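You operate a simulated robot arm through the tools that you are given. There is no shell and no other tool. Be economical: measure what you need, move in short steps, check, and stop when the job is done.

You run a simulated two-armed robot. Do the job below in one go: nothing can be reset, and whatever is moved stays where it is left.

## Task
Close the white tub, fasten both clips and slot in its label.
Fine: the label with the same word as the pack inside, right down into the pocket on the tub.

It is judged by the outcome, as a careful person would: the job done as asked, and still so three seconds after it is handed in. It fails if anything else is knocked over, pushed out of place, dropped, spilled or broken.

## Robot
Two 6-joint arms with fingered hands on one trunk, on a base that drives. Base frame: it is fixed to the floor where the robot stands at the start and does not move with it; the origin is under the middle of the robot, x ahead of it, y to its left, z up; the surface under the hand at the start is at about z = 740. Readings come in mm, degrees, newtons and seconds.
The left shoulder is at the start at [70, 191, 1026], the right one opposite. Places, roughly: black tub clip [500, 300, 800]; blue lid (27x20x5 cm) [400, -300, 700]; grey tub clip [500, 0, 800]; label pocket of the white tub [400, 200, 800]. Payload 4.7 kg a hand.
The TCP of each hand is the grasp point between the finger pads, 36 mm short of the fingertips. In the tool frame z runs along the fingers and y along their closing line. The gripper opens to 120 mm. The gripper's body begins 42 mm behind the TCP. The gripper is a hand of 5 fingers: y runs from the thumb to the fingers, the wrist lies at [-18, -113, -198] in the tool frame.
Orientation is that of the tool frame in the base frame, as a unit quaternion [x, y, z, w]. With the fingers straight down and the wrist toward the robot, the tool's x, y and z point along [0, 1, 0], [1, 0, 0] and [0, 0, -1] of the base frame.

## Interface
- The arms move only by the tool move_arm. It takes "left_targets", "right_targets" or both (then of equal length, played together; a hand with none holds still); each is a list of rows, each an object of numbers (a shift or turn left out is 0): "dx", "dy", "dz": the shift along the tool's x, y, z in mm; "rx", "ry", "rz": the turn, a rotation vector about the tool's x, y, z in degrees. In form: [{"dx": .., "dy": .., "dz": .., "rx": .., "ry": .., "rz": ..}, ...]. A call has 1 to 10 rows; each row is the pose to reach, as a shift and turn from the pose commanded when the call began, along the tool's axes at that moment. Each row takes 0.2 s and may step no farther than 50 mm and 8.6 degrees from the row before; otherwise, the whole call is refused. A pose out of reach is approached as far as the arm can. The call stops where the force on the tool passes 50 N (or 10 N more than at its start, if that is more) or the arm is blocked; 0.2 s more then pass. In this call time passes only in rows, and 0.2 s behind the last. The reply holds the time, the measured pose of the TCP, the force on the tool along the base axes, the opening and the grip force, in the units named above and with some noise, with the torque about the TCP (base axes, N m) and any sound that the robot's microphone picked up.
- Cameras (640 x 400 px; columns grow to the right, rows downward): "scene" is now at [142.4, -9.3, 1270]; the picture's right is [-0.11, -0.99, 0.00], its down [-0.41, 0.05, -0.91] and it looks along [0.90, -0.10, -0.42] (base axes); focal length 214 px, centre (320, 200). "left" rides on the left gripper at [-73, -91, -143] in its tool frame; the picture's right is [-0.80, -0.28, 0.53], its down [0.53, -0.73, 0.42] and it looks along [0.27, 0.62, 0.74] (tool axes); focal length 234 px, centre (320, 200). "right" rides on the right gripper at [73, -91, -143] in its tool frame; the picture's right is [-0.80, 0.28, -0.53], its down [-0.53, -0.73, 0.42] and it looks along [-0.27, 0.62, 0.74] (tool axes); focal length 234 px, centre (320, 200). There is no depth. A picture from a camera that has moved, and an enlarged one, comes with that camera's place and axes in the base frame and with its lens.
- capture(camera): a new picture of that camera. No time passes.
- move_column(by): slides the trunk up (or, below 0, down) by that many mm; the arms and the scene camera ride with it, the base frame stays. It gives what a move gives, with no picture.
- drive_base(legs): drives the robot by 1 to 6 legs, each [ahead, left, turn to the left] in mm, mm and degrees, along the robot's own axes; the way and the turn of a leg run together, so that a leg with both is an arc; at most 1500 mm and 180 degrees a leg. The arms and the cameras ride along, it lands a little off, and it stops where it bumps. It gives what a move gives.
- curl_fingers(index, middle, ring, little, thumb_bend, thumb_turn, hand): sets how far each is bent, from 0 (flat) to 1 (curled in); at 0.3 the hand is open as for a grip, at 0.7 the pads meet at the TCP. One left out holds its place. A second passes; each finger stops where it meets its share of the squeeze, and holds until it gets a number again. It is the only way to open and close the hand. It gives what a move gives, with no picture; readings hold the bend of each and the force on index, middle, ring, little, thumb and palm. thumb_turn goes from beside the hand (0) to across from the fingers (1), as for a grip.
- head_to(pan, tilt): turns the head with the scene camera to pan (to the left, within 86 degrees either way) and tilt (down, from -29 to 69), counted from straight ahead of the robot. It gives what a move gives.
- close_up(camera, box): a new picture of the part [left, top, right, bottom] of that camera's present view, enlarged. No time passes.
- sign_off(): hands the job in; it is judged then, once.

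Work in short steps. Places have to be worked out from the pictures, the camera data and where the tool is seen: move nearer, look again, correct. Check each grasp and each placing, and mend what went wrong. You have 120 turns and 108 pictures in all, those below and enlarged ones among them. Open the grippers and draw the arms clear of the work before you hand the job in, unless the task says otherwise; then end with one line.

The tools are called after "Emit:" as a command line: name --argument value ..., lists and objects as JSON in quotes. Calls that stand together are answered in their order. move_arm: Moves the arms, as the interface text tells. Its arguments: {"type":"object","properties":{"left_targets":{"type":"array","items":{"type":"object","properties":{"dx":{"type":"number"},"dy":{"type":"number"},"dz":{"type":"number"},"rx":{"type":"number"},"ry":{"type":"number"},"rz":{"type":"number"}}}},"right_targets":{"type":"array","items":{"type":"object","properties":{"dx":{"type":"number"},"dy":{"type":"number"},"dz":{"type":"number"},"rx":{"type":"number"},"ry":{"type":"number"},"rz":{"type":"number"}}}}},"required":[]} The other tools are called the same way: move_column (by) slides the trunk up or down; curl_fingers (index, middle, ring, little, thumb_bend, thumb_turn, hand) moves the fingers one by one; drive_base (legs) drives the base; head_to (pan, tilt) turns the head that bears the scene camera; capture (camera) takes a picture; close_up (camera, box) takes an enlarged picture of a part of a camera's view; sign_off () hands the job in.

At the start:

```text
t: 0.0
left_eef_pos: [482.4, 516.9, 1164.1]
left_ee_rot: [0.706, 0.708, 0.0, 0.0]
left_contact_force: [1.3, 0.1, -0.6]
left_torque: [-0.01, -0.01, -0.01]
left_finger_gap: 119.6
left_finger_force: 0.0
left_shape: jaw
left_bend: [0.3, 0.3, 0.3, 0.3, 0.3, 0.98]
left_finger forces: [0.0, 0.1, 0.1, 0.1, 0.0, 0.1]
right_eef_pos: [685.9, 88.6, 1320.4]
right_ee_rot: [0.707, 0.707, 0.0, 0.0]
right_contact_force: [0.1, 0.2, 0.5]
right_torque: [0.0, 0.0, 0.0]
right_finger_gap: 119.5
right_finger_force: 0.0
right_shape: jaw
right_bend: [0.3, 0.3, 0.3, 0.3, 0.3, 0.98]
right_finger forces: [0.1, 0.0, 0.0, 0.1, 0.0, 0.0]
trunk travel left (down, up): [-503.0, 437.0]
robot x, y, heading: [-5.2, 2.4, -0.0]
head pan, tilt: [-6.4, 24.6]
```

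scene: 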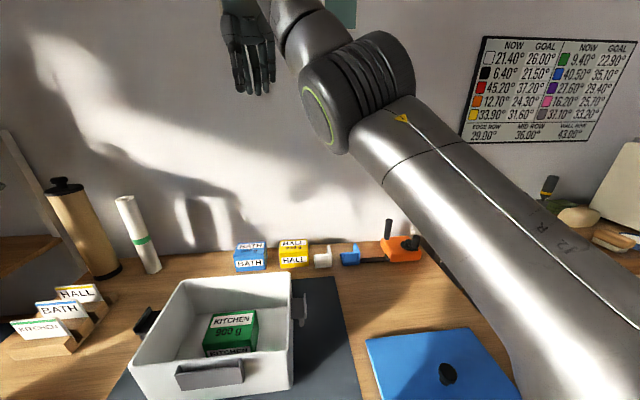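
right: 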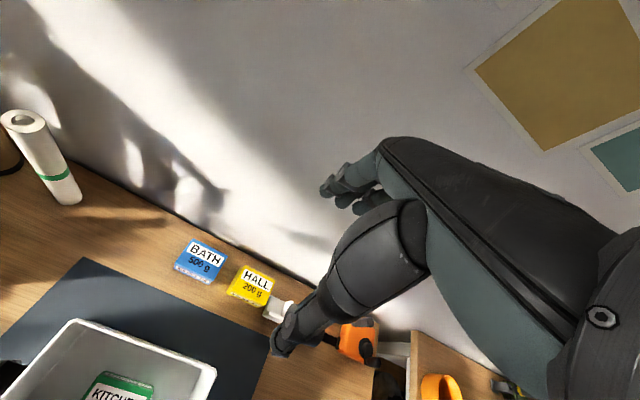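
left: 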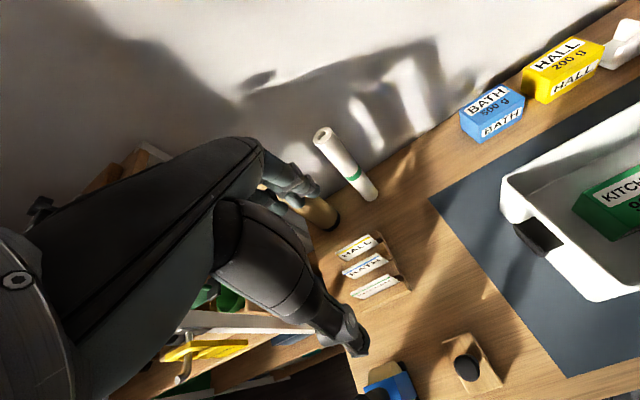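

The tub holds a green KITCHEN pack. The lid lies to the right and the labels are in a rack at left. I'll tilt the head down for a better view.

Emit:
head_to --pan 0 --tilt 50

Emit:
capture --camera "scene"

```text
t: 0.9
left_eef_pos: [482.7, 516.7, 1163.1]
left_ee_rot: [0.707, 0.707, -0.001, 0.0]
left_contact_force: [0.4, -0.4, -1.0]
left_torque: [-0.02, 0.0, 0.0]
left_finger_gap: 119.6
left_finger_force: 0.2
left_shape: jaw
left_bend: [0.3, 0.3, 0.3, 0.3, 0.3, 0.98]
left_finger forces: [0.0, 0.1, 0.0, 0.0, 0.1, 0.0]
right_eef_pos: [685.3, 88.3, 1320.9]
right_ee_rot: [0.707, 0.707, 0.0, 0.0]
right_contact_force: [0.0, -0.3, 0.1]
right_torque: [-0.02, 0.05, 0.0]
right_finger_gap: 119.5
right_finger_force: 0.1
right_shape: jaw
right_bend: [0.3, 0.3, 0.3, 0.3, 0.3, 0.98]
right_finger forces: [0.0, 0.0, 0.0, 0.0, 0.0, 0.1]
trunk travel left (down, up): [-503.0, 437.0]
robot x, y, heading: [-3.2, -1.7, 0.0]
head pan, tilt: [0.0, 50.0]
```

```text
104 pictures are left
camera scene: at [127.8, 1.0, 1231.9], right [0.0, -1.0, 0.0], down [-0.77, 0.0, -0.64], along [0.64, 0.0, -0.77], focal length 214 px, centre (320, 200)
```

scene: 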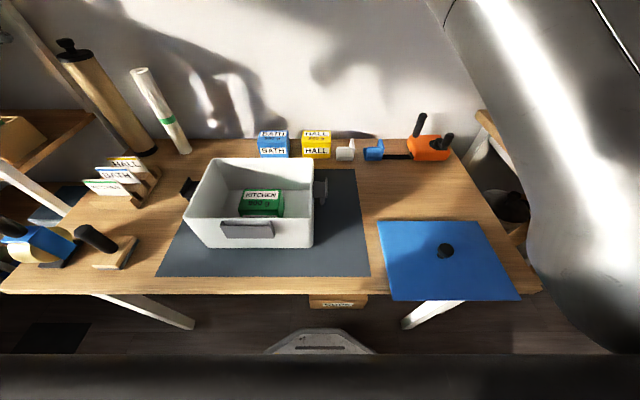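

Lid at about x 255–454, y −153…−425; tub about x 385–600, y 20–298, with its rim near z 850. I'll take enlarged views of the tub and the label rack.

Emit:
close_up --camera "scene" --box '[170, 140, 346, 260]'

Emit:
close_up --camera "scene" --box '[40, 130, 200, 290]'

Emit:
close_up --camera "scene" --box '[360, 200, 540, 310]'

Emit:
close_up --camera "left" --box '[300, 200, 460, 320]'

```text
3.33 times, centred on (258, 200) of scene
camera zoom: at [127.8, 1.0, 1231.9], right [0.0, -1.0, 0.0], down [-0.77, 0.0, -0.64], along [0.64, 0.0, -0.77], focal length 715 px, centre (527, 200)
```

zoom: 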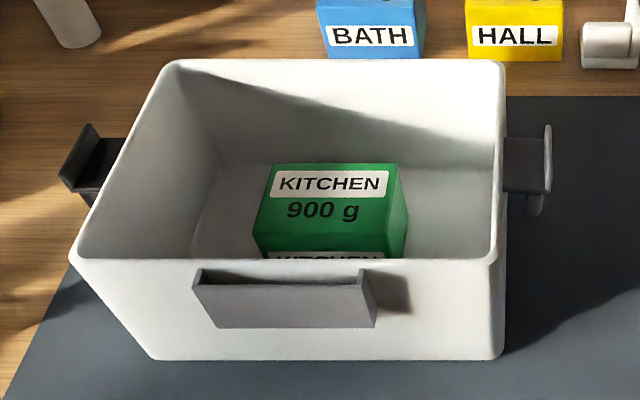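

```text
2.50 times, centred on (120, 210) of scene
camera zoom: at [127.8, 1.0, 1231.9], right [0.0, -1.0, 0.0], down [-0.77, 0.0, -0.64], along [0.64, 0.0, -0.77], focal length 536 px, centre (820, 175)
```

zoom: 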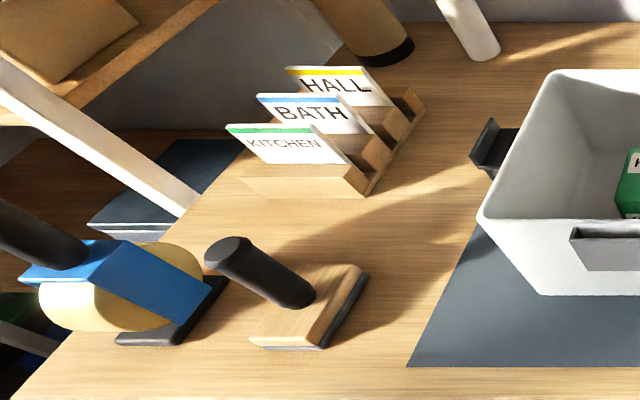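

```text
3.56 times, centred on (450, 255) of scene
camera zoom: at [127.8, 1.0, 1231.9], right [0.0, -1.0, 0.0], down [-0.77, 0.0, -0.64], along [0.64, 0.0, -0.77], focal length 763 px, centre (-142, 4)
```

zoom: 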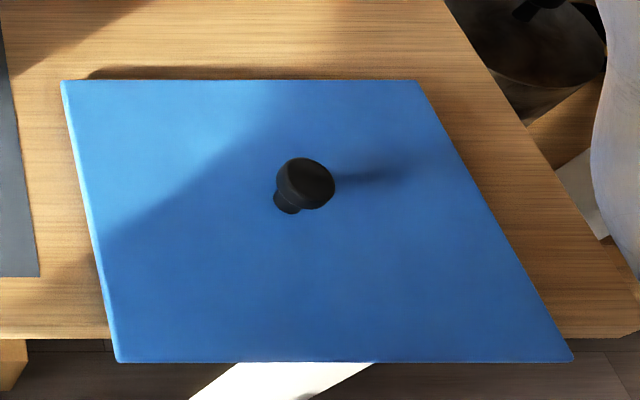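

```text
3.33 times, centred on (380, 260) of left
camera zoom: at [390.7, 444.8, 1306.7], right [-0.28, -0.8, -0.53], down [-0.73, 0.53, -0.42], along [0.62, 0.27, -0.74], focal length 781 px, centre (120, 0)
```

zoom: 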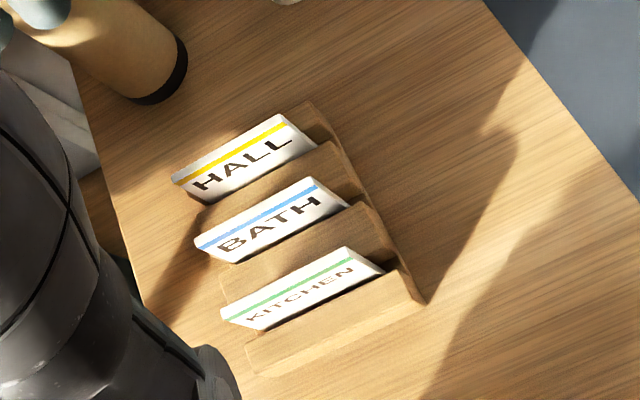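

Label KITCHEN sits in the front rack slot, around x 532, y 541–631, top z 829. The work is too close to the robot, so I back the base off 330 mm with the arms high.

Emit:
drive_base --legs '[[-330, 0, 0]]'

Emit:
head_to --pan 0 --tilt 35

Emit:
capture --camera "scene"

Emit:
capture --camera "left"

Emit:
capture --camera "right"

```text
t: 3.1
left_eef_pos: [153.5, 514.9, 1163.7]
left_ee_rot: [0.709, 0.705, 0.0, 0.0]
left_contact_force: [-0.1, 0.4, 0.0]
left_torque: [0.01, -0.01, 0.0]
left_finger_gap: 119.5
left_finger_force: 0.0
left_shape: jaw
left_bend: [0.3, 0.3, 0.3, 0.3, 0.3, 0.98]
left_finger forces: [0.1, 0.0, 0.0, 0.0, 0.0, 0.0]
right_eef_pos: [354.1, 85.8, 1321.3]
right_ee_rot: [0.709, 0.705, 0.0, 0.0]
right_contact_force: [-0.2, -0.1, -0.7]
right_torque: [0.02, 0.02, 0.01]
right_finger_gap: 119.9
right_finger_force: 0.1
right_shape: jaw
right_bend: [0.3, 0.3, 0.3, 0.3, 0.3, 0.98]
right_finger forces: [0.0, 0.0, 0.0, 0.0, 0.0, 0.1]
trunk travel left (down, up): [-503.0, 437.0]
robot x, y, heading: [-333.3, 3.2, -0.4]
head pan, tilt: [0.0, 50.0]
```

```text
t: 3.9
left_eef_pos: [153.5, 513.7, 1163.6]
left_ee_rot: [0.71, 0.705, 0.0, 0.0]
left_contact_force: [-0.2, 0.0, -0.2]
left_torque: [-0.01, -0.03, -0.06]
left_finger_gap: 119.9
left_finger_force: 0.0
left_shape: jaw
left_bend: [0.3, 0.3, 0.3, 0.3, 0.3, 0.98]
left_finger forces: [0.1, 0.1, 0.1, 0.0, 0.1, 0.0]
right_eef_pos: [353.8, 84.8, 1320.3]
right_ee_rot: [0.709, 0.705, 0.0, 0.0]
right_contact_force: [-0.2, -0.2, 0.0]
right_torque: [-0.02, -0.03, 0.0]
right_finger_gap: 119.6
right_finger_force: 0.1
right_shape: jaw
right_bend: [0.3, 0.3, 0.3, 0.3, 0.3, 0.98]
right_finger forces: [0.1, 0.1, 0.0, 0.0, 0.0, 0.0]
trunk travel left (down, up): [-503.0, 437.0]
robot x, y, heading: [-329.0, 0.1, -0.5]
head pan, tilt: [0.0, 35.0]
```

```text
99 pictures are left
camera scene: at [-193.3, 1.1, 1253.5], right [-0.01, -1.0, 0.0], down [-0.57, 0.0, -0.82], along [0.82, -0.01, -0.57], focal length 214 px, centre (320, 200)
```

scene: 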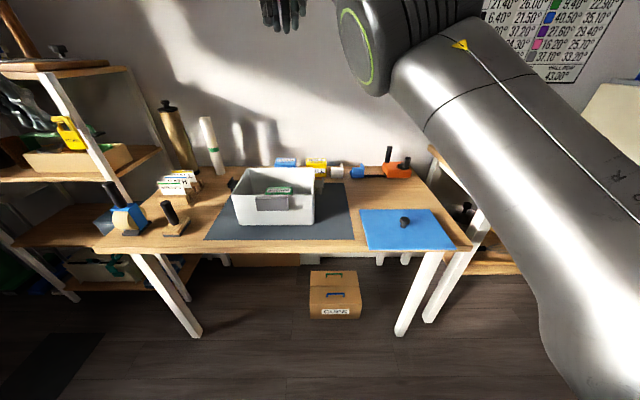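

```text
98 pictures are left
camera left: at [61.4, 443.4, 1306.6], right [-0.28, -0.8, -0.53], down [-0.73, 0.54, -0.42], along [0.62, 0.26, -0.74], focal length 234 px, centre (320, 200)
```

left: 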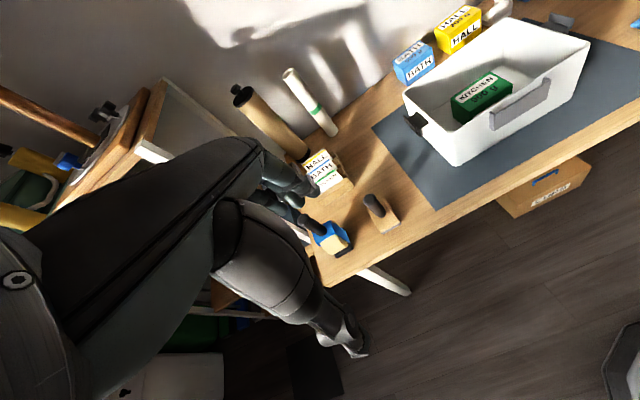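

```text
97 pictures are left
camera right: at [263.1, 159.1, 1463.5], right [0.27, -0.81, 0.53], down [-0.74, -0.53, -0.42], along [0.62, -0.27, -0.74], focal length 234 px, centre (320, 200)
```

right: 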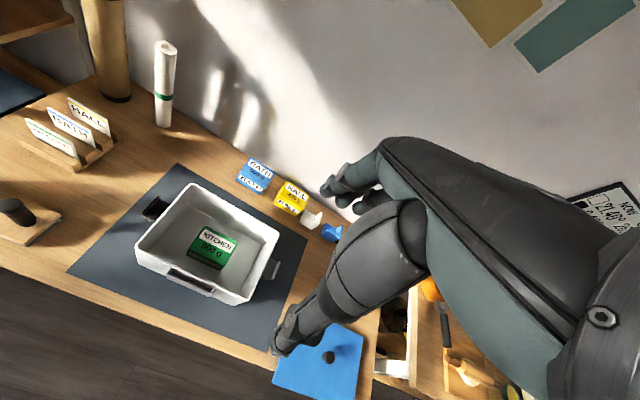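

Knob of the lid estimated at (357, −296), top near z 775. I move the right hand over it, coming down to about z 1070.

Emit:
move_arm --right_targets '[{"dx": -38, "dz": 25}, {"dx": -76, "dz": 50}, {"dx": -114, "dz": 75}, {"dx": -152, "dz": 100}, {"dx": -190, "dz": 125}, {"dx": -229, "dz": 150}, {"dx": -267, "dz": 175}, {"dx": -305, "dz": 200}, {"dx": -343, "dz": 225}, {"dx": -381, "dy": 3, "dz": 250}]'

Emit:
capture --camera "right"

Emit:
capture --camera "scene"

```text
t: 6.1
left_eef_pos: [152.5, 508.3, 1167.0]
left_ee_rot: [0.709, 0.705, 0.003, -0.002]
left_contact_force: [-0.9, -1.2, 0.9]
left_torque: [0.14, -0.04, 0.0]
left_finger_gap: 119.7
left_finger_force: 0.2
left_shape: jaw
left_bend: [0.3, 0.3, 0.3, 0.3, 0.3, 0.98]
left_finger forces: [0.1, 0.1, 0.0, 0.1, 0.0, 0.0]
right_eef_pos: [442.4, -322.2, 1050.2]
right_ee_rot: [0.706, 0.708, 0.005, -0.002]
right_contact_force: [-0.9, -0.6, -1.0]
right_torque: [0.09, -0.01, 0.03]
right_finger_gap: 119.8
right_finger_force: 0.0
right_shape: jaw
right_bend: [0.3, 0.3, 0.3, 0.3, 0.3, 0.98]
right_finger forces: [0.0, 0.1, 0.0, 0.0, 0.1, 0.1]
right hand out of reach, approached as far as the arm can: row 1, 2, 3, 4, 5, 6, 7, 8, 9, 10
trunk travel left (down, up): [-503.0, 437.0]
robot x, y, heading: [-331.3, 0.8, -0.1]
head pan, tilt: [0.0, 35.0]
```

```text
96 pictures are left
camera right: at [350.0, -250.6, 1193.4], right [0.27, -0.81, 0.52], down [-0.73, -0.53, -0.44], along [0.63, -0.26, -0.74], focal length 234 px, centre (320, 200)
```

right: 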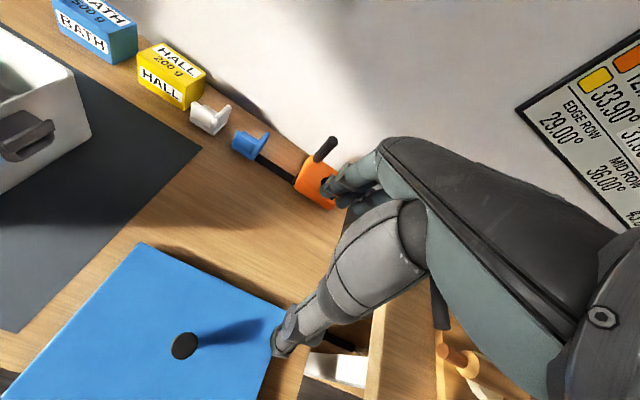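

```text
95 pictures are left
camera scene: at [-193.5, -5.1, 1253.7], right [-0.01, -1.0, -0.01], down [-0.57, 0.01, -0.82], along [0.82, 0.0, -0.57], focal length 214 px, centre (320, 200)
```

scene: 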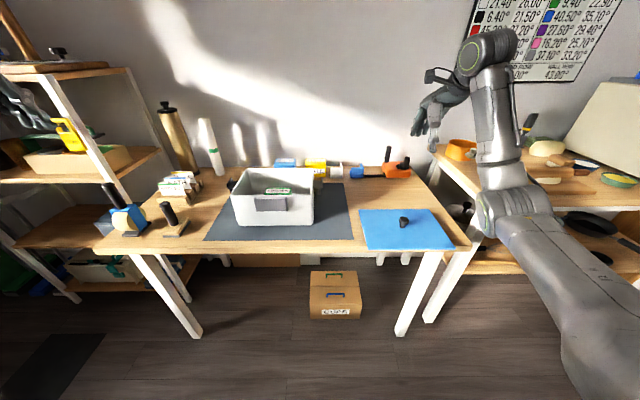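

The arm's near limit was the problem (it ended at x 442). I back off 85 mm more, which puts the hand near the knob's line.

Emit:
drive_base --legs '[[-85, 0, 0]]'

Emit:
capture --camera "right"

```text
t: 7.1
left_eef_pos: [69.7, 514.1, 1164.0]
left_ee_rot: [0.71, 0.705, 0.0, 0.0]
left_contact_force: [-1.4, 0.3, 0.6]
left_torque: [-0.01, -0.04, -0.01]
left_finger_gap: 119.7
left_finger_force: 0.0
left_shape: jaw
left_bend: [0.3, 0.3, 0.3, 0.3, 0.3, 0.98]
left_finger forces: [0.0, 0.1, 0.0, 0.0, 0.0, 0.0]
right_eef_pos: [358.0, -317.0, 1053.2]
right_ee_rot: [0.708, 0.707, 0.005, 0.002]
right_contact_force: [-0.2, -0.1, 1.3]
right_torque: [-0.02, -0.03, 0.0]
right_finger_gap: 120.1
right_finger_force: 0.2
right_shape: jaw
right_bend: [0.3, 0.3, 0.3, 0.3, 0.3, 0.98]
right_finger forces: [0.0, 0.1, 0.1, 0.0, 0.0, 0.1]
trunk travel left (down, up): [-503.0, 437.0]
robot x, y, heading: [-415.8, 3.0, -0.1]
head pan, tilt: [0.0, 35.0]
```

```text
94 pictures are left
camera right: at [264.8, -244.3, 1195.4], right [0.27, -0.81, 0.52], down [-0.73, -0.53, -0.43], along [0.63, -0.26, -0.73], focal length 234 px, centre (320, 200)
```

right: 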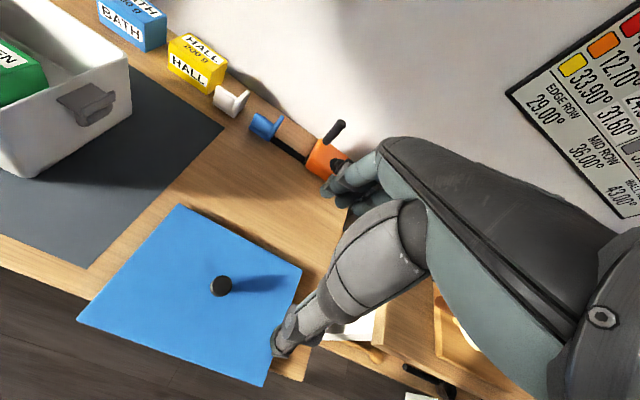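

Knob now solves to about (361, −287). I shift over it and descend to z≈880.

Emit:
move_arm --right_targets '[{"dx": 15, "dz": 40}, {"dx": 30, "dy": 2, "dz": 85}, {"dx": 30, "dy": 2, "dz": 130}, {"dx": 30, "dy": 2, "dz": 172}]'

Emit:
capture --camera "right"

Emit:
close_up --camera "scene" --box '[320, 120, 480, 220]'

```text
t: 8.1
left_eef_pos: [69.5, 514.1, 1162.9]
left_ee_rot: [0.71, 0.704, -0.001, 0.0]
left_contact_force: [0.2, 0.6, -0.4]
left_torque: [0.02, 0.01, -0.01]
left_finger_gap: 119.8
left_finger_force: 0.2
left_shape: jaw
left_bend: [0.3, 0.3, 0.3, 0.3, 0.3, 0.98]
left_finger forces: [0.0, 0.1, 0.1, 0.0, 0.1, 0.0]
right_eef_pos: [362.0, -285.4, 881.5]
right_ee_rot: [0.708, 0.706, 0.005, 0.001]
right_contact_force: [-0.3, -0.2, -0.1]
right_torque: [0.01, 0.01, 0.01]
right_finger_gap: 120.0
right_finger_force: 0.1
right_shape: jaw
right_bend: [0.3, 0.3, 0.3, 0.3, 0.3, 0.98]
right_finger forces: [0.1, 0.0, 0.0, 0.0, 0.0, 0.0]
trunk travel left (down, up): [-503.0, 437.0]
robot x, y, heading: [-418.2, -2.9, -0.2]
head pan, tilt: [0.0, 35.0]
```

```text
93 pictures are left
camera right: at [269.3, -213.3, 1023.4], right [0.27, -0.81, 0.52], down [-0.73, -0.53, -0.43], along [0.63, -0.26, -0.73], focal length 234 px, centre (320, 200)
```

right: 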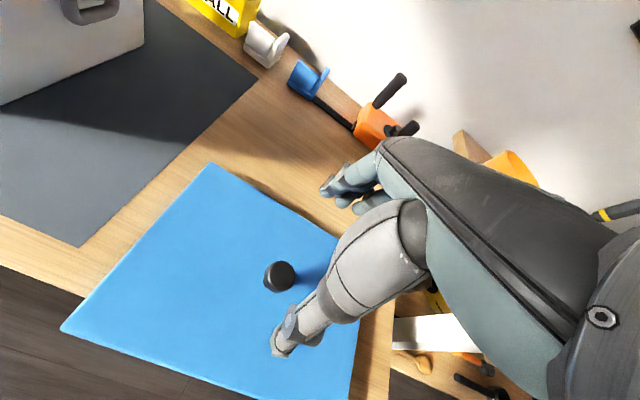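

```text
4.00 times, centred on (400, 170) of scene
camera zoom: at [-277.5, 1.3, 1253.6], right [-0.01, -1.0, 0.0], down [-0.57, 0.0, -0.82], along [0.82, 0.0, -0.57], focal length 858 px, centre (0, 320)
```

zoom: 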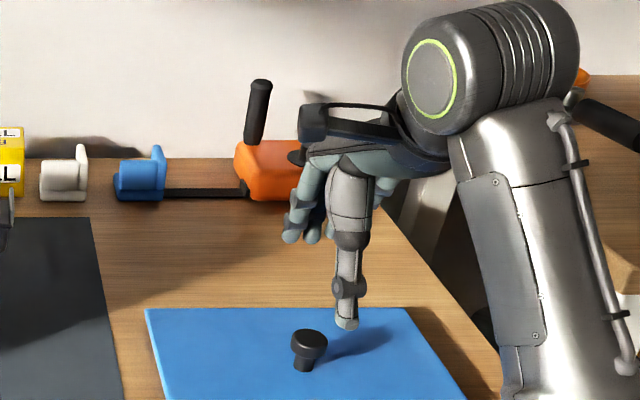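

The knob is centred under the hand, at (358, −287), with its top near 788. I lower to z≈798 and look.

Emit:
move_arm --right_targets '[{"dx": -1, "dy": -2, "dz": 40}, {"dx": -1, "dy": -3, "dz": 83}]'

Emit:
close_up --camera "scene" --box '[340, 140, 460, 215]'

Emit:
close_up --camera "right" --box '[200, 130, 440, 370]'

```text
t: 8.7
left_eef_pos: [69.4, 515.7, 1163.3]
left_ee_rot: [0.71, 0.704, 0.0, 0.001]
left_contact_force: [-0.4, 0.3, 0.2]
left_torque: [0.04, 0.0, 0.01]
left_finger_gap: 119.7
left_finger_force: 0.0
left_shape: jaw
left_bend: [0.3, 0.3, 0.3, 0.3, 0.3, 0.98]
left_finger forces: [0.1, 0.1, 0.1, 0.0, 0.0, 0.0]
right_eef_pos: [359.9, -286.9, 797.7]
right_ee_rot: [0.707, 0.707, 0.005, 0.001]
right_contact_force: [-0.6, -0.3, 0.1]
right_torque: [0.02, 0.0, 0.04]
right_finger_gap: 120.1
right_finger_force: 0.0
right_shape: jaw
right_bend: [0.3, 0.3, 0.3, 0.3, 0.3, 0.98]
right_finger forces: [0.1, 0.0, 0.0, 0.0, 0.0, 0.1]
trunk travel left (down, up): [-503.0, 437.0]
robot x, y, heading: [-419.4, -1.1, -0.3]
head pan, tilt: [0.0, 35.0]
```

```text
5.33 times, centred on (400, 178) of scene
camera zoom: at [-277.8, 1.4, 1253.7], right [-0.01, -1.0, 0.0], down [-0.57, 0.0, -0.82], along [0.82, -0.01, -0.57], focal length 1144 px, centre (-107, 320)
```

zoom: 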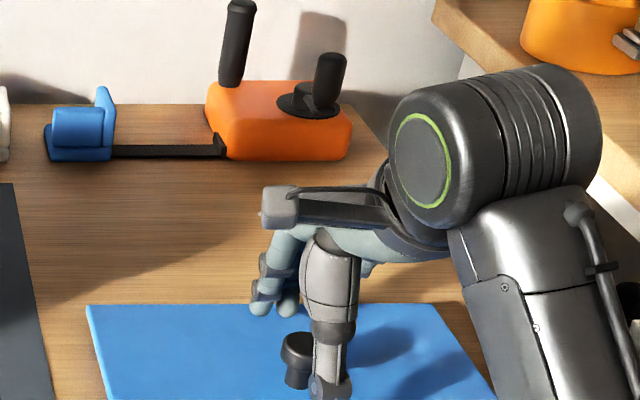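

```text
1.67 times, centred on (320, 250) of right
camera zoom: at [266.5, -213.4, 940.1], right [0.27, -0.81, 0.52], down [-0.73, -0.53, -0.43], along [0.63, -0.26, -0.73], focal length 390 px, centre (320, 117)
```

zoom: 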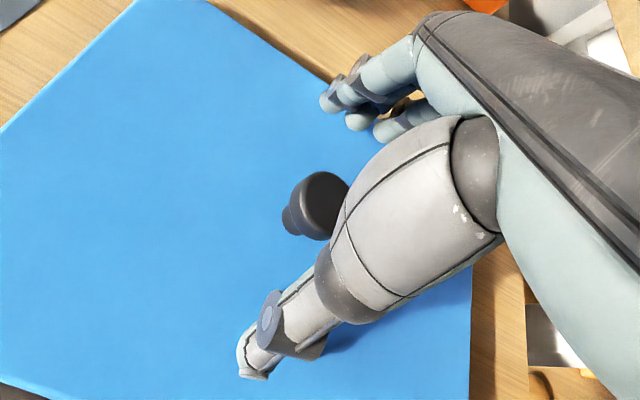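

The knob lies between thumb and fingers. I go down 7 mm more and close the hand.

Emit:
move_arm --right_targets '[{"dz": 7}]'

Emit:
curl_fingers --hand "right" --index 0.75 --middle 0.75 --ring 0.75 --little 0.75 --thumb_bend 0.75 --thumb_turn 1

Emit:
close_up --camera "scene" --box '[340, 140, 460, 215]'

Emit:
close_up --camera "right" --box '[200, 130, 440, 370]'

```text
t: 9.1
left_eef_pos: [68.8, 515.0, 1164.0]
left_ee_rot: [0.709, 0.705, -0.001, 0.0]
left_contact_force: [0.0, 0.4, 0.1]
left_torque: [0.04, -0.02, 0.02]
left_finger_gap: 119.9
left_finger_force: 0.0
left_shape: jaw
left_bend: [0.3, 0.3, 0.3, 0.3, 0.3, 0.98]
left_finger forces: [0.1, 0.0, 0.0, 0.0, 0.0, 0.0]
right_eef_pos: [359.3, -286.0, 791.6]
right_ee_rot: [0.707, 0.707, 0.005, 0.002]
right_contact_force: [0.1, -0.6, 4.4]
right_torque: [-0.05, -0.28, 0.03]
right_finger_gap: 119.7
right_finger_force: 0.1
right_shape: jaw
right_bend: [0.3, 0.3, 0.3, 0.3, 0.3, 0.98]
right_finger forces: [0.1, 4.0, 0.0, 0.0, 0.0, 0.0]
trunk travel left (down, up): [-503.0, 437.0]
robot x, y, heading: [-419.2, 2.9, 0.0]
head pan, tilt: [0.0, 35.0]
```

```text
t: 10.1
left_eef_pos: [65.8, 516.1, 1163.3]
left_ee_rot: [0.709, 0.706, 0.0, 0.002]
left_contact_force: [0.1, -1.0, -0.2]
left_torque: [0.01, 0.01, -0.02]
left_finger_gap: 119.7
left_finger_force: 0.0
left_shape: jaw
left_bend: [0.3, 0.3, 0.3, 0.3, 0.3, 0.98]
left_finger forces: [0.1, 0.0, 0.0, 0.0, 0.1, 0.0]
right_eef_pos: [357.6, -283.4, 793.9]
right_ee_rot: [0.707, 0.707, 0.006, 0.003]
right_contact_force: [0.1, 1.4, 30.5]
right_torque: [0.15, 1.51, 0.1]
right_finger_gap: 21.1
right_finger_force: 37.9
right_shape: fingers
right_bend: [0.72, 0.61, 0.75, 0.75, 0.66, 1.0]
right_finger forces: [12.2, 9.7, 0.0, 0.0, 54.1, 0.0]
trunk travel left (down, up): [-503.0, 437.0]
robot x, y, heading: [-418.2, 2.9, -0.3]
head pan, tilt: [0.0, 35.0]
```

```text
5.33 times, centred on (400, 178) of scene
camera zoom: at [-281.8, 3.2, 1254.2], right [-0.01, -1.0, 0.0], down [-0.57, 0.0, -0.82], along [0.82, -0.01, -0.57], focal length 1144 px, centre (-107, 320)
```

zoom: 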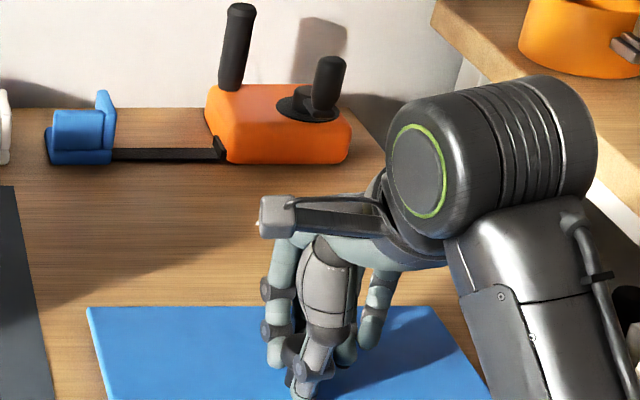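

```text
1.67 times, centred on (320, 250) of right
camera zoom: at [263.8, -212.0, 937.0], right [0.27, -0.81, 0.53], down [-0.73, -0.53, -0.44], along [0.63, -0.26, -0.73], focal length 390 px, centre (320, 117)
```

zoom: 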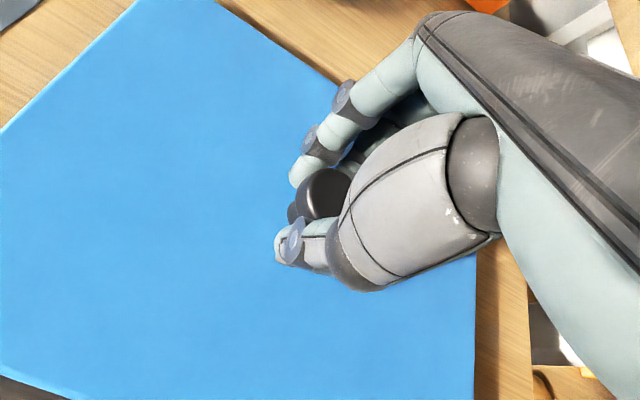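

Index, middle and thumb grip the knob with about 38 N. I lift a little and check for slip.

Emit:
move_arm --right_targets '[{"dz": -20}, {"dz": -50}, {"dz": -80}]'

Emit:
capture --camera "scene"

Emit:
capture --camera "right"

```text
t: 10.9
left_eef_pos: [69.2, 514.0, 1163.6]
left_ee_rot: [0.71, 0.705, 0.001, 0.0]
left_contact_force: [0.2, 0.1, 0.3]
left_torque: [0.02, 0.0, 0.02]
left_finger_gap: 119.6
left_finger_force: 0.0
left_shape: jaw
left_bend: [0.3, 0.3, 0.3, 0.3, 0.3, 0.98]
left_finger forces: [0.0, 0.0, 0.0, 0.0, 0.0, 0.0]
right_eef_pos: [358.3, -286.3, 868.6]
right_ee_rot: [0.709, 0.706, 0.003, 0.0]
right_contact_force: [0.6, 0.2, -2.5]
right_torque: [0.02, -0.01, 0.02]
right_finger_gap: 16.3
right_finger_force: 17.4
right_shape: fingers
right_bend: [0.74, 0.74, 0.75, 0.75, 0.66, 1.0]
right_finger forces: [10.0, 8.1, 0.1, 0.0, 16.8, 0.0]
trunk travel left (down, up): [-503.0, 437.0]
robot x, y, heading: [-417.8, 3.5, -0.4]
head pan, tilt: [0.0, 35.0]
```

```text
87 pictures are left
camera scene: at [-277.8, 1.5, 1253.4], right [-0.01, -1.0, 0.0], down [-0.57, 0.0, -0.82], along [0.82, -0.01, -0.57], focal length 214 px, centre (320, 200)
```

scene: 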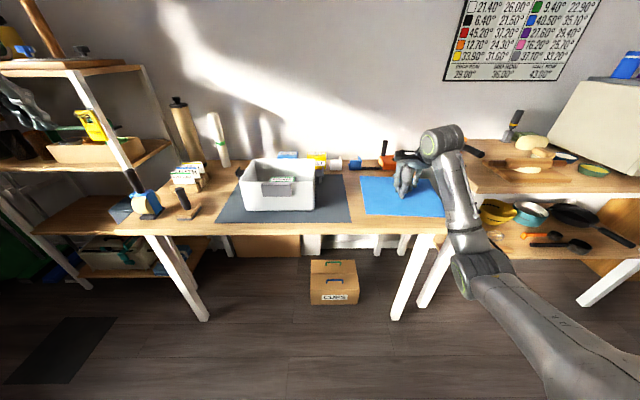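

```text
86 pictures are left
camera right: at [265.4, -213.9, 1011.3], right [0.27, -0.81, 0.52], down [-0.73, -0.53, -0.43], along [0.62, -0.26, -0.74], focal length 234 px, centre (320, 200)
```

right: 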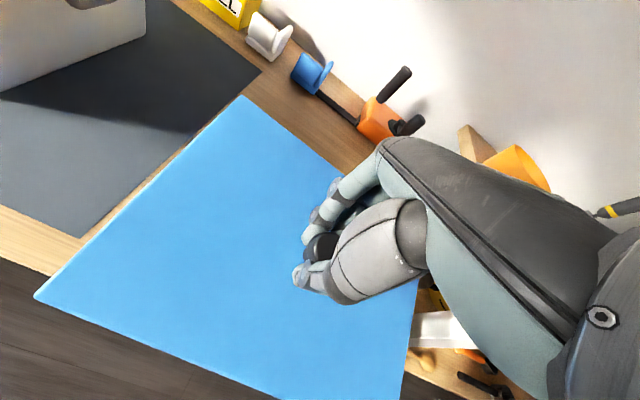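

The lid is lifted and hangs level. I raise it to z≈960, then drive the base 190 mm left so the tub comes into the right arm's reach.

Emit:
move_arm --right_targets '[{"dz": -45}, {"dz": -90}]'

Emit:
drive_base --legs '[[0, 190, 0]]'

Emit:
head_to --pan 0 --tilt 38

Emit:
capture --camera "scene"

Emit:
capture --camera "right"

```text
t: 11.5
left_eef_pos: [68.1, 514.6, 1163.0]
left_ee_rot: [0.709, 0.705, 0.0, 0.0]
left_contact_force: [-0.8, 0.1, 0.1]
left_torque: [-0.01, -0.05, -0.01]
left_finger_gap: 119.5
left_finger_force: 0.0
left_shape: jaw
left_bend: [0.3, 0.3, 0.3, 0.3, 0.3, 0.98]
left_finger forces: [0.0, 0.0, 0.0, 0.0, 0.0, 0.0]
right_eef_pos: [357.6, -287.5, 960.3]
right_ee_rot: [0.708, 0.707, 0.004, -0.001]
right_contact_force: [0.0, 1.3, -0.9]
right_torque: [0.0, 0.01, 0.02]
right_finger_gap: 16.3
right_finger_force: 17.5
right_shape: fingers
right_bend: [0.74, 0.74, 0.75, 0.75, 0.66, 1.0]
right_finger forces: [10.2, 8.2, 0.0, 0.0, 16.6, 0.1]
trunk travel left (down, up): [-503.0, 437.0]
robot x, y, heading: [-417.6, 0.7, -0.4]
head pan, tilt: [0.0, 35.0]
```

```text
t: 13.1
left_eef_pos: [70.3, 704.9, 1162.2]
left_ee_rot: [0.709, 0.706, 0.0, 0.0]
left_contact_force: [-1.1, 1.0, -0.4]
left_torque: [0.01, -0.03, 0.0]
left_finger_gap: 119.5
left_finger_force: 0.0
left_shape: jaw
left_bend: [0.3, 0.3, 0.3, 0.3, 0.3, 0.98]
left_finger forces: [0.0, 0.0, 0.1, 0.0, 0.0, 0.0]
right_eef_pos: [358.8, -96.9, 958.4]
right_ee_rot: [0.708, 0.706, 0.004, 0.0]
right_contact_force: [0.3, -0.1, -1.6]
right_torque: [-0.01, 0.02, 0.0]
right_finger_gap: 16.4
right_finger_force: 17.9
right_shape: fingers
right_bend: [0.74, 0.74, 0.75, 0.75, 0.66, 1.0]
right_finger forces: [10.3, 8.1, 0.0, 0.0, 16.6, 0.1]
trunk travel left (down, up): [-503.0, 437.0]
robot x, y, heading: [-414.3, 190.1, -0.1]
head pan, tilt: [0.0, 35.0]
```

```text
t: 13.7
left_eef_pos: [69.8, 704.2, 1163.6]
left_ee_rot: [0.709, 0.705, -0.001, 0.0]
left_contact_force: [0.0, 0.2, -0.5]
left_torque: [-0.03, 0.0, 0.02]
left_finger_gap: 119.7
left_finger_force: 0.1
left_shape: jaw
left_bend: [0.3, 0.3, 0.3, 0.3, 0.3, 0.98]
left_finger forces: [0.0, 0.0, 0.0, 0.1, 0.0, 0.1]
right_eef_pos: [357.6, -96.9, 959.2]
right_ee_rot: [0.708, 0.706, 0.005, 0.0]
right_contact_force: [0.3, 0.7, -2.2]
right_torque: [-0.04, -0.02, 0.01]
right_finger_gap: 16.4
right_finger_force: 17.6
right_shape: fingers
right_bend: [0.74, 0.74, 0.75, 0.75, 0.66, 1.0]
right_finger forces: [10.3, 8.2, 0.1, 0.1, 16.5, 0.1]
trunk travel left (down, up): [-503.0, 437.0]
robot x, y, heading: [-418.3, 190.3, -0.3]
head pan, tilt: [0.0, 38.0]
```

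```text
85 pictures are left
camera scene: at [-278.5, 190.7, 1249.0], right [-0.01, -1.0, 0.0], down [-0.62, 0.0, -0.79], along [0.79, 0.0, -0.62], focal length 214 px, centre (320, 200)
```

scene: 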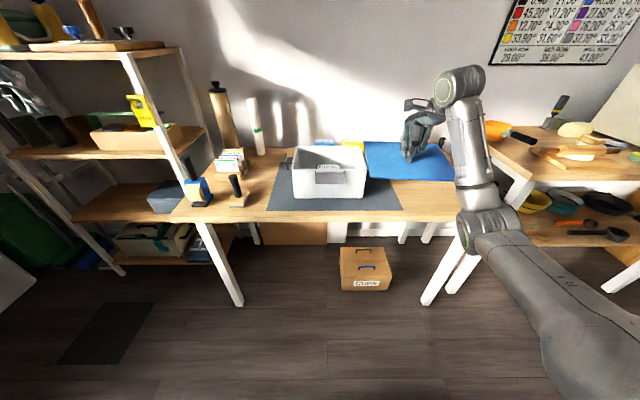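

```text
84 pictures are left
camera right: at [266.1, -24.8, 1102.1], right [0.27, -0.81, 0.52], down [-0.73, -0.53, -0.43], along [0.62, -0.26, -0.73], focal length 234 px, centre (320, 200)
```

right: 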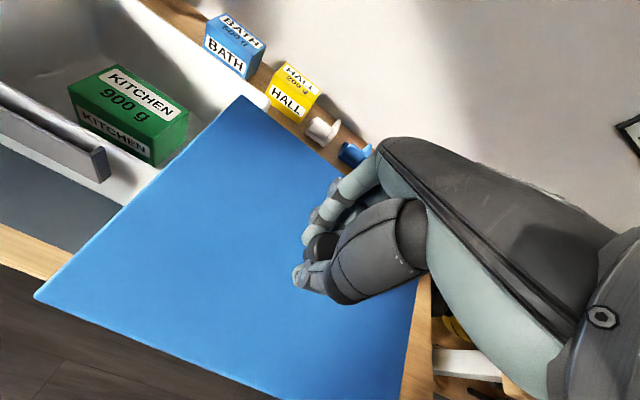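

The lid appears pitched (back edge higher). I zoom in from both cameras to measure.

Emit:
close_up --camera "scene" --box '[340, 60, 500, 200]'

Emit:
close_up --camera "scene" --box '[270, 120, 410, 220]'

```text
2.86 times, centred on (420, 130) of scene
camera zoom: at [-278.5, 190.7, 1249.0], right [-0.01, -1.0, 0.0], down [-0.62, 0.0, -0.79], along [0.79, 0.0, -0.62], focal length 613 px, centre (34, 400)
```

zoom: 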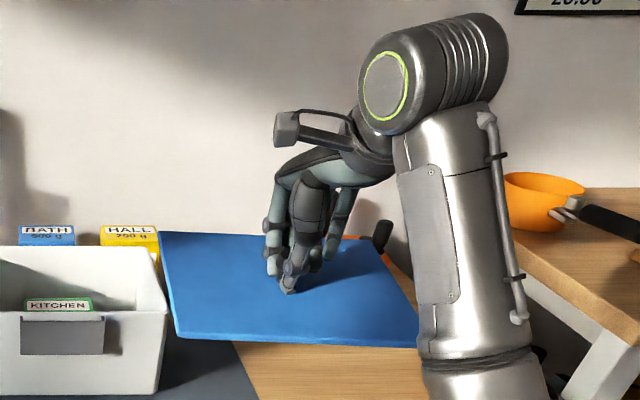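

```text
4.00 times, centred on (340, 170) of scene
camera zoom: at [-278.5, 190.7, 1249.0], right [-0.01, -1.0, 0.0], down [-0.62, 0.0, -0.79], along [0.79, 0.0, -0.62], focal length 858 px, centre (240, 320)
```

zoom: 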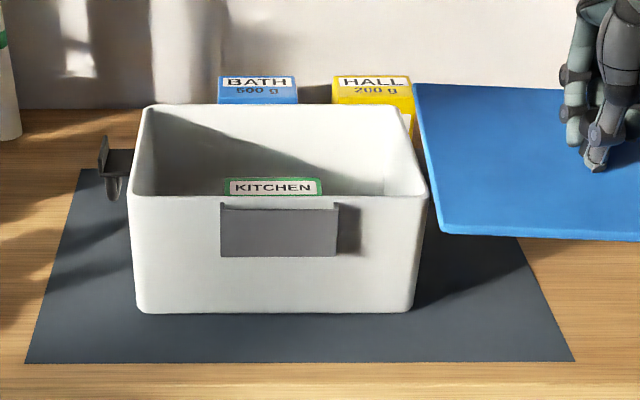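

Triangulated, the lid's back edge is about 32 mm high (9° pitch) and it is yawed about 2°. I turn the hand to level it while moving over the tub (centre ≈ 476, 153, rim z ≈ 870).

Emit:
move_arm --right_targets '[{"dx": 10, "dy": 5, "dz": -8, "rx": 2, "rz": -0.5}, {"dx": 50, "dy": 25, "dz": -15, "rx": 4, "rz": -1}, {"dx": 90, "dy": 45, "dz": -15, "rx": 6, "rz": -1.5}, {"dx": 130, "dy": 65, "dz": -15, "rx": 8, "rz": -2}, {"dx": 170, "dy": 85, "dz": -15, "rx": 9, "rz": -2}, {"dx": 210, "dy": 105, "dz": -15, "rx": 9, "rz": -2}, {"dx": 248, "dy": 121, "dz": -15, "rx": 9, "rz": -2}]'

Emit:
close_up --camera "scene" --box '[250, 80, 410, 220]'

Emit:
capture --camera "right"

```text
t: 15.3
left_eef_pos: [67.6, 707.9, 1162.7]
left_ee_rot: [0.709, 0.705, 0.0, 0.0]
left_contact_force: [-0.8, 0.3, 0.2]
left_torque: [0.0, -0.05, 0.03]
left_finger_gap: 119.6
left_finger_force: 0.1
left_shape: jaw
left_bend: [0.3, 0.3, 0.3, 0.3, 0.3, 0.98]
left_finger forces: [0.0, 0.0, 0.0, 0.1, 0.0, 0.1]
right_eef_pos: [471.8, 149.2, 974.8]
right_ee_rot: [0.692, 0.718, -0.052, -0.053]
right_contact_force: [0.1, 0.0, -3.6]
right_torque: [0.01, -0.03, 0.0]
right_finger_gap: 15.7
right_finger_force: 17.9
right_shape: fingers
right_bend: [0.74, 0.74, 0.75, 0.75, 0.66, 1.0]
right_finger forces: [11.5, 8.5, 0.0, 0.1, 15.7, 0.0]
right hand out of reach, approached as far as the arm can: row 7
trunk travel left (down, up): [-503.0, 437.0]
robot x, y, heading: [-417.3, 191.5, -0.2]
head pan, tilt: [0.0, 38.0]
```

```text
2.86 times, centred on (330, 150) of scene
camera zoom: at [-281.8, 193.3, 1248.9], right [0.0, -1.0, 0.0], down [-0.61, 0.0, -0.79], along [0.79, -0.01, -0.61], focal length 613 px, centre (291, 343)
```

zoom: 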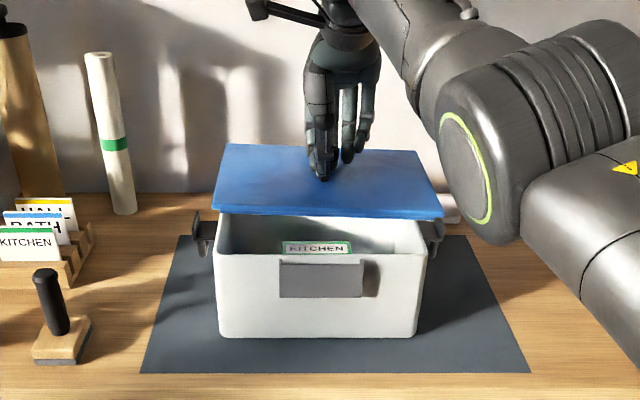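

```text
80 pictures are left
camera right: at [400.2, 219.2, 1130.1], right [0.38, -0.79, 0.47], down [-0.77, -0.56, -0.31], along [0.51, -0.24, -0.82], focal length 234 px, centre (320, 200)
```

right: 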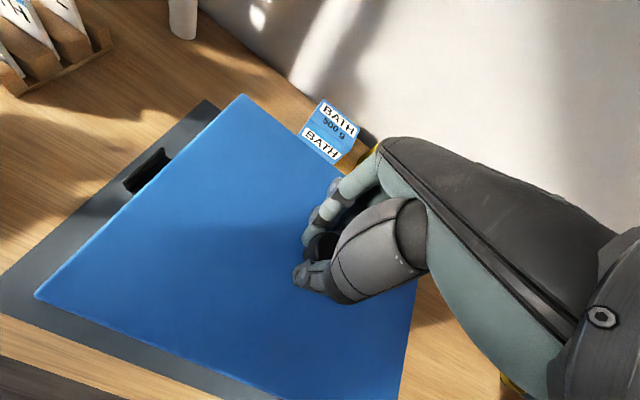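

Leveled mostly (back ~2° up, right side ~7 mm low). The arm is at its reach limit, so I drive 70 mm forward and pull the hand back to keep the lid over the tub.

Emit:
drive_base --legs '[[70, 0, 0]]'

Emit:
move_arm --right_targets '[{"dy": -30, "rx": 1, "ry": 1}, {"dx": 4, "dy": -57, "rx": 2, "ry": 2}]'

Emit:
close_up --camera "scene" --box '[250, 100, 410, 240]'

Emit:
capture --camera "right"

Emit:
capture --camera "left"

```text
t: 16.3
left_eef_pos: [139.3, 704.4, 1162.3]
left_ee_rot: [0.709, 0.706, 0.0, -0.001]
left_contact_force: [0.1, 0.5, -0.2]
left_torque: [0.02, 0.05, -0.01]
left_finger_gap: 119.7
left_finger_force: 0.1
left_shape: jaw
left_bend: [0.3, 0.3, 0.3, 0.3, 0.3, 0.98]
left_finger forces: [0.0, 0.0, 0.0, 0.0, 0.1, 0.0]
right_eef_pos: [543.8, 145.9, 973.6]
right_ee_rot: [0.693, 0.717, -0.053, -0.055]
right_contact_force: [0.2, -0.3, -2.1]
right_torque: [0.01, 0.03, -0.02]
right_finger_gap: 15.7
right_finger_force: 18.5
right_shape: fingers
right_bend: [0.74, 0.74, 0.75, 0.75, 0.66, 1.0]
right_finger forces: [11.6, 8.6, 0.0, 0.1, 15.5, 0.0]
trunk travel left (down, up): [-503.0, 437.0]
robot x, y, heading: [-344.5, 185.7, -0.5]
head pan, tilt: [0.0, 38.0]
```

```text
t: 16.9
left_eef_pos: [135.7, 706.0, 1164.2]
left_ee_rot: [0.709, 0.705, 0.001, 0.001]
left_contact_force: [-1.0, 0.5, -0.7]
left_torque: [-0.06, -0.05, 0.02]
left_finger_gap: 119.8
left_finger_force: 0.0
left_shape: jaw
left_bend: [0.3, 0.3, 0.3, 0.3, 0.3, 0.98]
left_finger forces: [0.1, 0.0, 0.0, 0.1, 0.0, 0.0]
right_eef_pos: [485.5, 148.7, 985.1]
right_ee_rot: [0.693, 0.715, -0.052, -0.079]
right_contact_force: [-0.3, -0.2, -1.9]
right_torque: [-0.03, -0.05, -0.01]
right_finger_gap: 15.6
right_finger_force: 18.3
right_shape: fingers
right_bend: [0.74, 0.74, 0.75, 0.75, 0.65, 1.0]
right_finger forces: [12.9, 9.5, 0.0, 0.1, 15.4, 0.0]
trunk travel left (down, up): [-503.0, 437.0]
robot x, y, heading: [-344.6, 189.1, -0.4]
head pan, tilt: [0.0, 38.0]
```

```text
2.86 times, centred on (330, 170) of scene
camera zoom: at [-212.2, 191.5, 1249.4], right [0.0, -1.0, 0.0], down [-0.61, 0.0, -0.79], along [0.79, 0.0, -0.61], focal length 613 px, centre (291, 286)
```

zoom: 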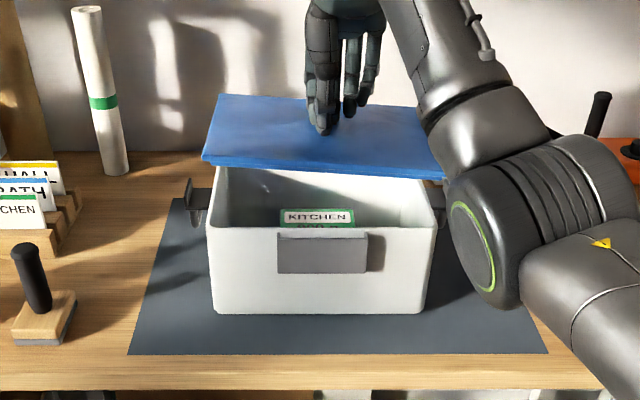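

```text
78 pictures are left
camera right: at [418.9, 214.2, 1144.9], right [0.39, -0.81, 0.43], down [-0.78, -0.54, -0.3], along [0.48, -0.22, -0.85], focal length 234 px, centre (320, 200)
```

right: 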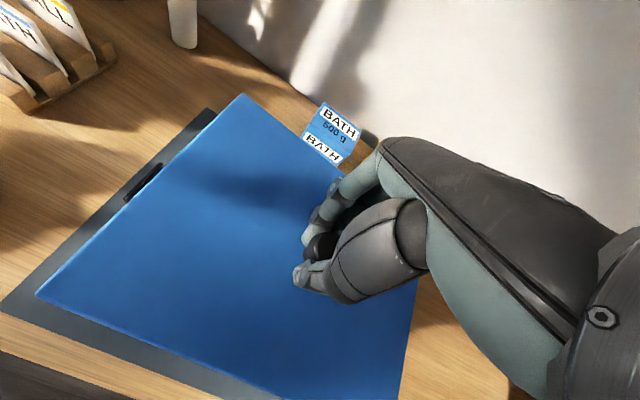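

```text
77 pictures are left
camera left: at [43.4, 634.1, 1307.0], right [-0.28, -0.8, -0.53], down [-0.73, 0.54, -0.43], along [0.62, 0.26, -0.74], focal length 234 px, centre (320, 200)
```

left: 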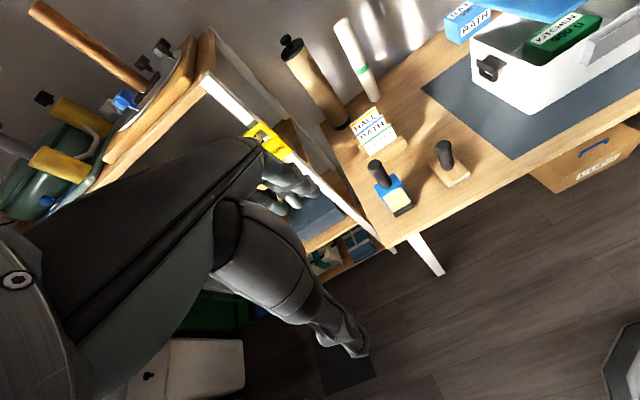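

The roll correction went the wrong way (right side now ~5° low), while pitch is now level. I undo the roll with ry −5 and lower 40 mm.

Emit:
move_arm --right_targets '[{"dx": 1, "dy": 3, "dz": 18, "ry": -2.5}, {"dx": 2.4, "dy": 7.5, "dz": 39.4, "ry": -5}]'

Emit:
close_up --camera "scene" --box '[270, 120, 390, 220]'

Emit:
capture --camera "right"

```text
t: 17.5
left_eef_pos: [139.2, 703.3, 1163.7]
left_ee_rot: [0.709, 0.705, 0.0, 0.0]
left_contact_force: [-0.7, -0.1, 0.1]
left_torque: [0.01, 0.01, 0.06]
left_finger_gap: 119.7
left_finger_force: 0.0
left_shape: jaw
left_bend: [0.3, 0.3, 0.3, 0.3, 0.3, 0.98]
left_finger forces: [0.1, 0.0, 0.0, 0.0, 0.0, 0.0]
right_eef_pos: [486.5, 152.4, 943.4]
right_ee_rot: [0.69, 0.717, -0.083, -0.048]
right_contact_force: [0.4, 0.7, -1.4]
right_torque: [0.02, 0.02, 0.02]
right_finger_gap: 15.3
right_finger_force: 19.2
right_shape: fingers
right_bend: [0.74, 0.74, 0.75, 0.75, 0.65, 1.0]
right_finger forces: [13.1, 9.4, 0.1, 0.0, 15.3, 0.1]
trunk travel left (down, up): [-503.0, 437.0]
robot x, y, heading: [-348.1, 188.9, -0.3]
head pan, tilt: [0.0, 38.0]
```

```text
4.00 times, centred on (330, 170) of scene
camera zoom: at [-209.3, 190.4, 1249.0], right [-0.01, -1.0, 0.0], down [-0.62, 0.0, -0.79], along [0.79, 0.0, -0.62], focal length 858 px, centre (280, 320)
```

zoom: 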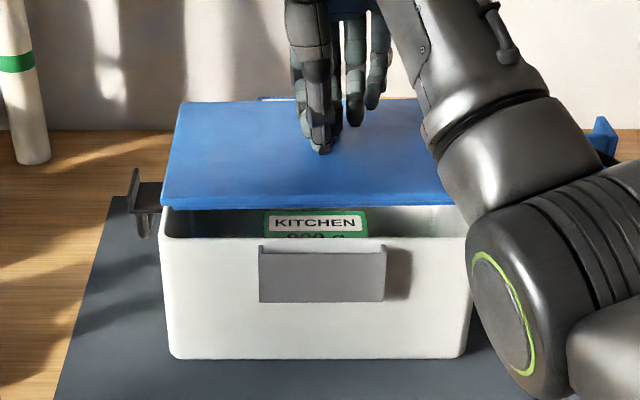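

```text
75 pictures are left
camera right: at [420.0, 229.5, 1096.3], right [0.41, -0.77, 0.5], down [-0.77, -0.58, -0.26], along [0.49, -0.28, -0.83], focal length 234 px, centre (320, 200)
```

right: 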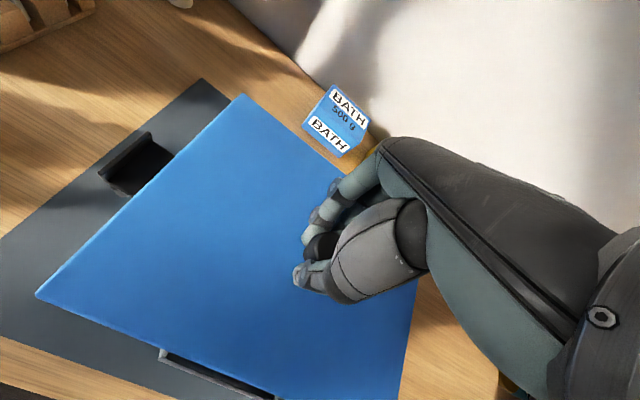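

Now nearly level; lid spans x 379–574 and its left edge is at y≈283, about 8 mm short to the left of where it should be. I shift +8 y, down 10, and bring the left hand camera over for a side view.

Emit:
move_arm --right_targets '[{"dx": 4, "dy": 1, "dz": 4}, {"dx": 8.4, "dy": 2.1, "dz": 9.4}, {"dx": 8.4, "dy": 2.1, "dz": 9.4}, {"dx": 8.4, "dy": 2.1, "dz": 9.4}]' --left_targets '[{"dx": -48}, {"dx": -96}, {"dx": -144}, {"dx": -192}]'

Emit:
close_up --camera "scene" --box '[270, 130, 390, 210]'

Emit:
capture --camera "left"

```text
t: 18.5
left_eef_pos: [105.0, 564.7, 1147.4]
left_ee_rot: [0.709, 0.705, 0.001, 0.001]
left_contact_force: [0.2, 0.0, 0.3]
left_torque: [0.04, 0.0, 0.0]
left_finger_gap: 119.7
left_finger_force: 0.1
left_shape: jaw
left_bend: [0.3, 0.3, 0.3, 0.3, 0.3, 0.98]
left_finger forces: [0.1, 0.0, 0.1, 0.0, 0.1, 0.1]
left hand out of reach, approached as far as the arm can: row 3, 4
right_eef_pos: [486.4, 160.4, 933.6]
right_ee_rot: [0.69, 0.717, -0.081, -0.048]
right_contact_force: [0.3, -0.5, -1.0]
right_torque: [0.0, -0.06, 0.01]
right_finger_gap: 15.5
right_finger_force: 18.1
right_shape: fingers
right_bend: [0.74, 0.74, 0.75, 0.75, 0.65, 1.0]
right_finger forces: [13.3, 9.4, 0.1, 0.0, 15.3, 0.1]
trunk travel left (down, up): [-503.0, 437.0]
robot x, y, heading: [-352.8, 192.1, -0.4]
head pan, tilt: [0.0, 38.0]
```

```text
5.00 times, centred on (330, 170) of scene
camera zoom: at [-210.1, 189.6, 1249.1], right [-0.01, -1.0, 0.0], down [-0.62, 0.0, -0.79], along [0.79, 0.0, -0.62], focal length 1072 px, centre (270, 350)
```

zoom: 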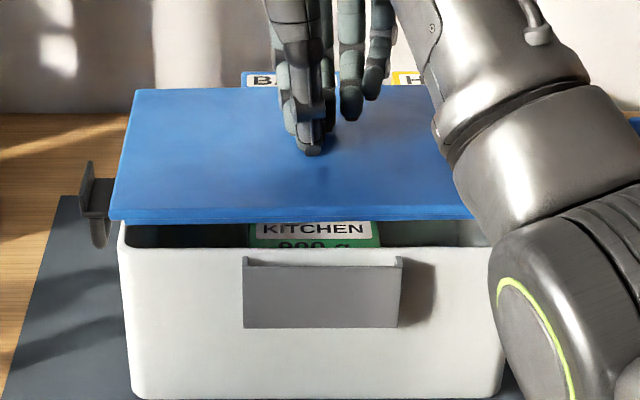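

```text
73 pictures are left
camera left: at [12.6, 493.5, 1291.1], right [-0.28, -0.8, -0.52], down [-0.73, 0.54, -0.43], along [0.62, 0.26, -0.74], focal length 234 px, centre (320, 200)
```

left: 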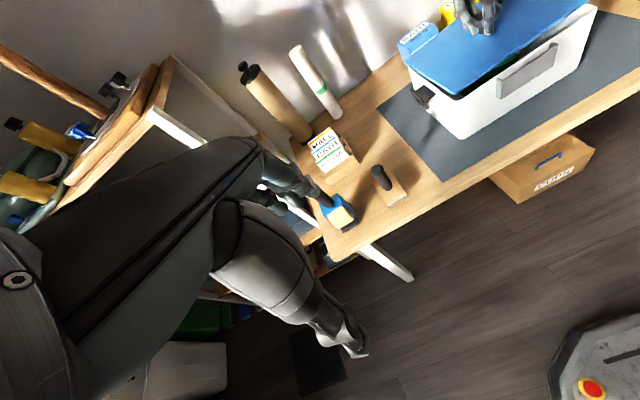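

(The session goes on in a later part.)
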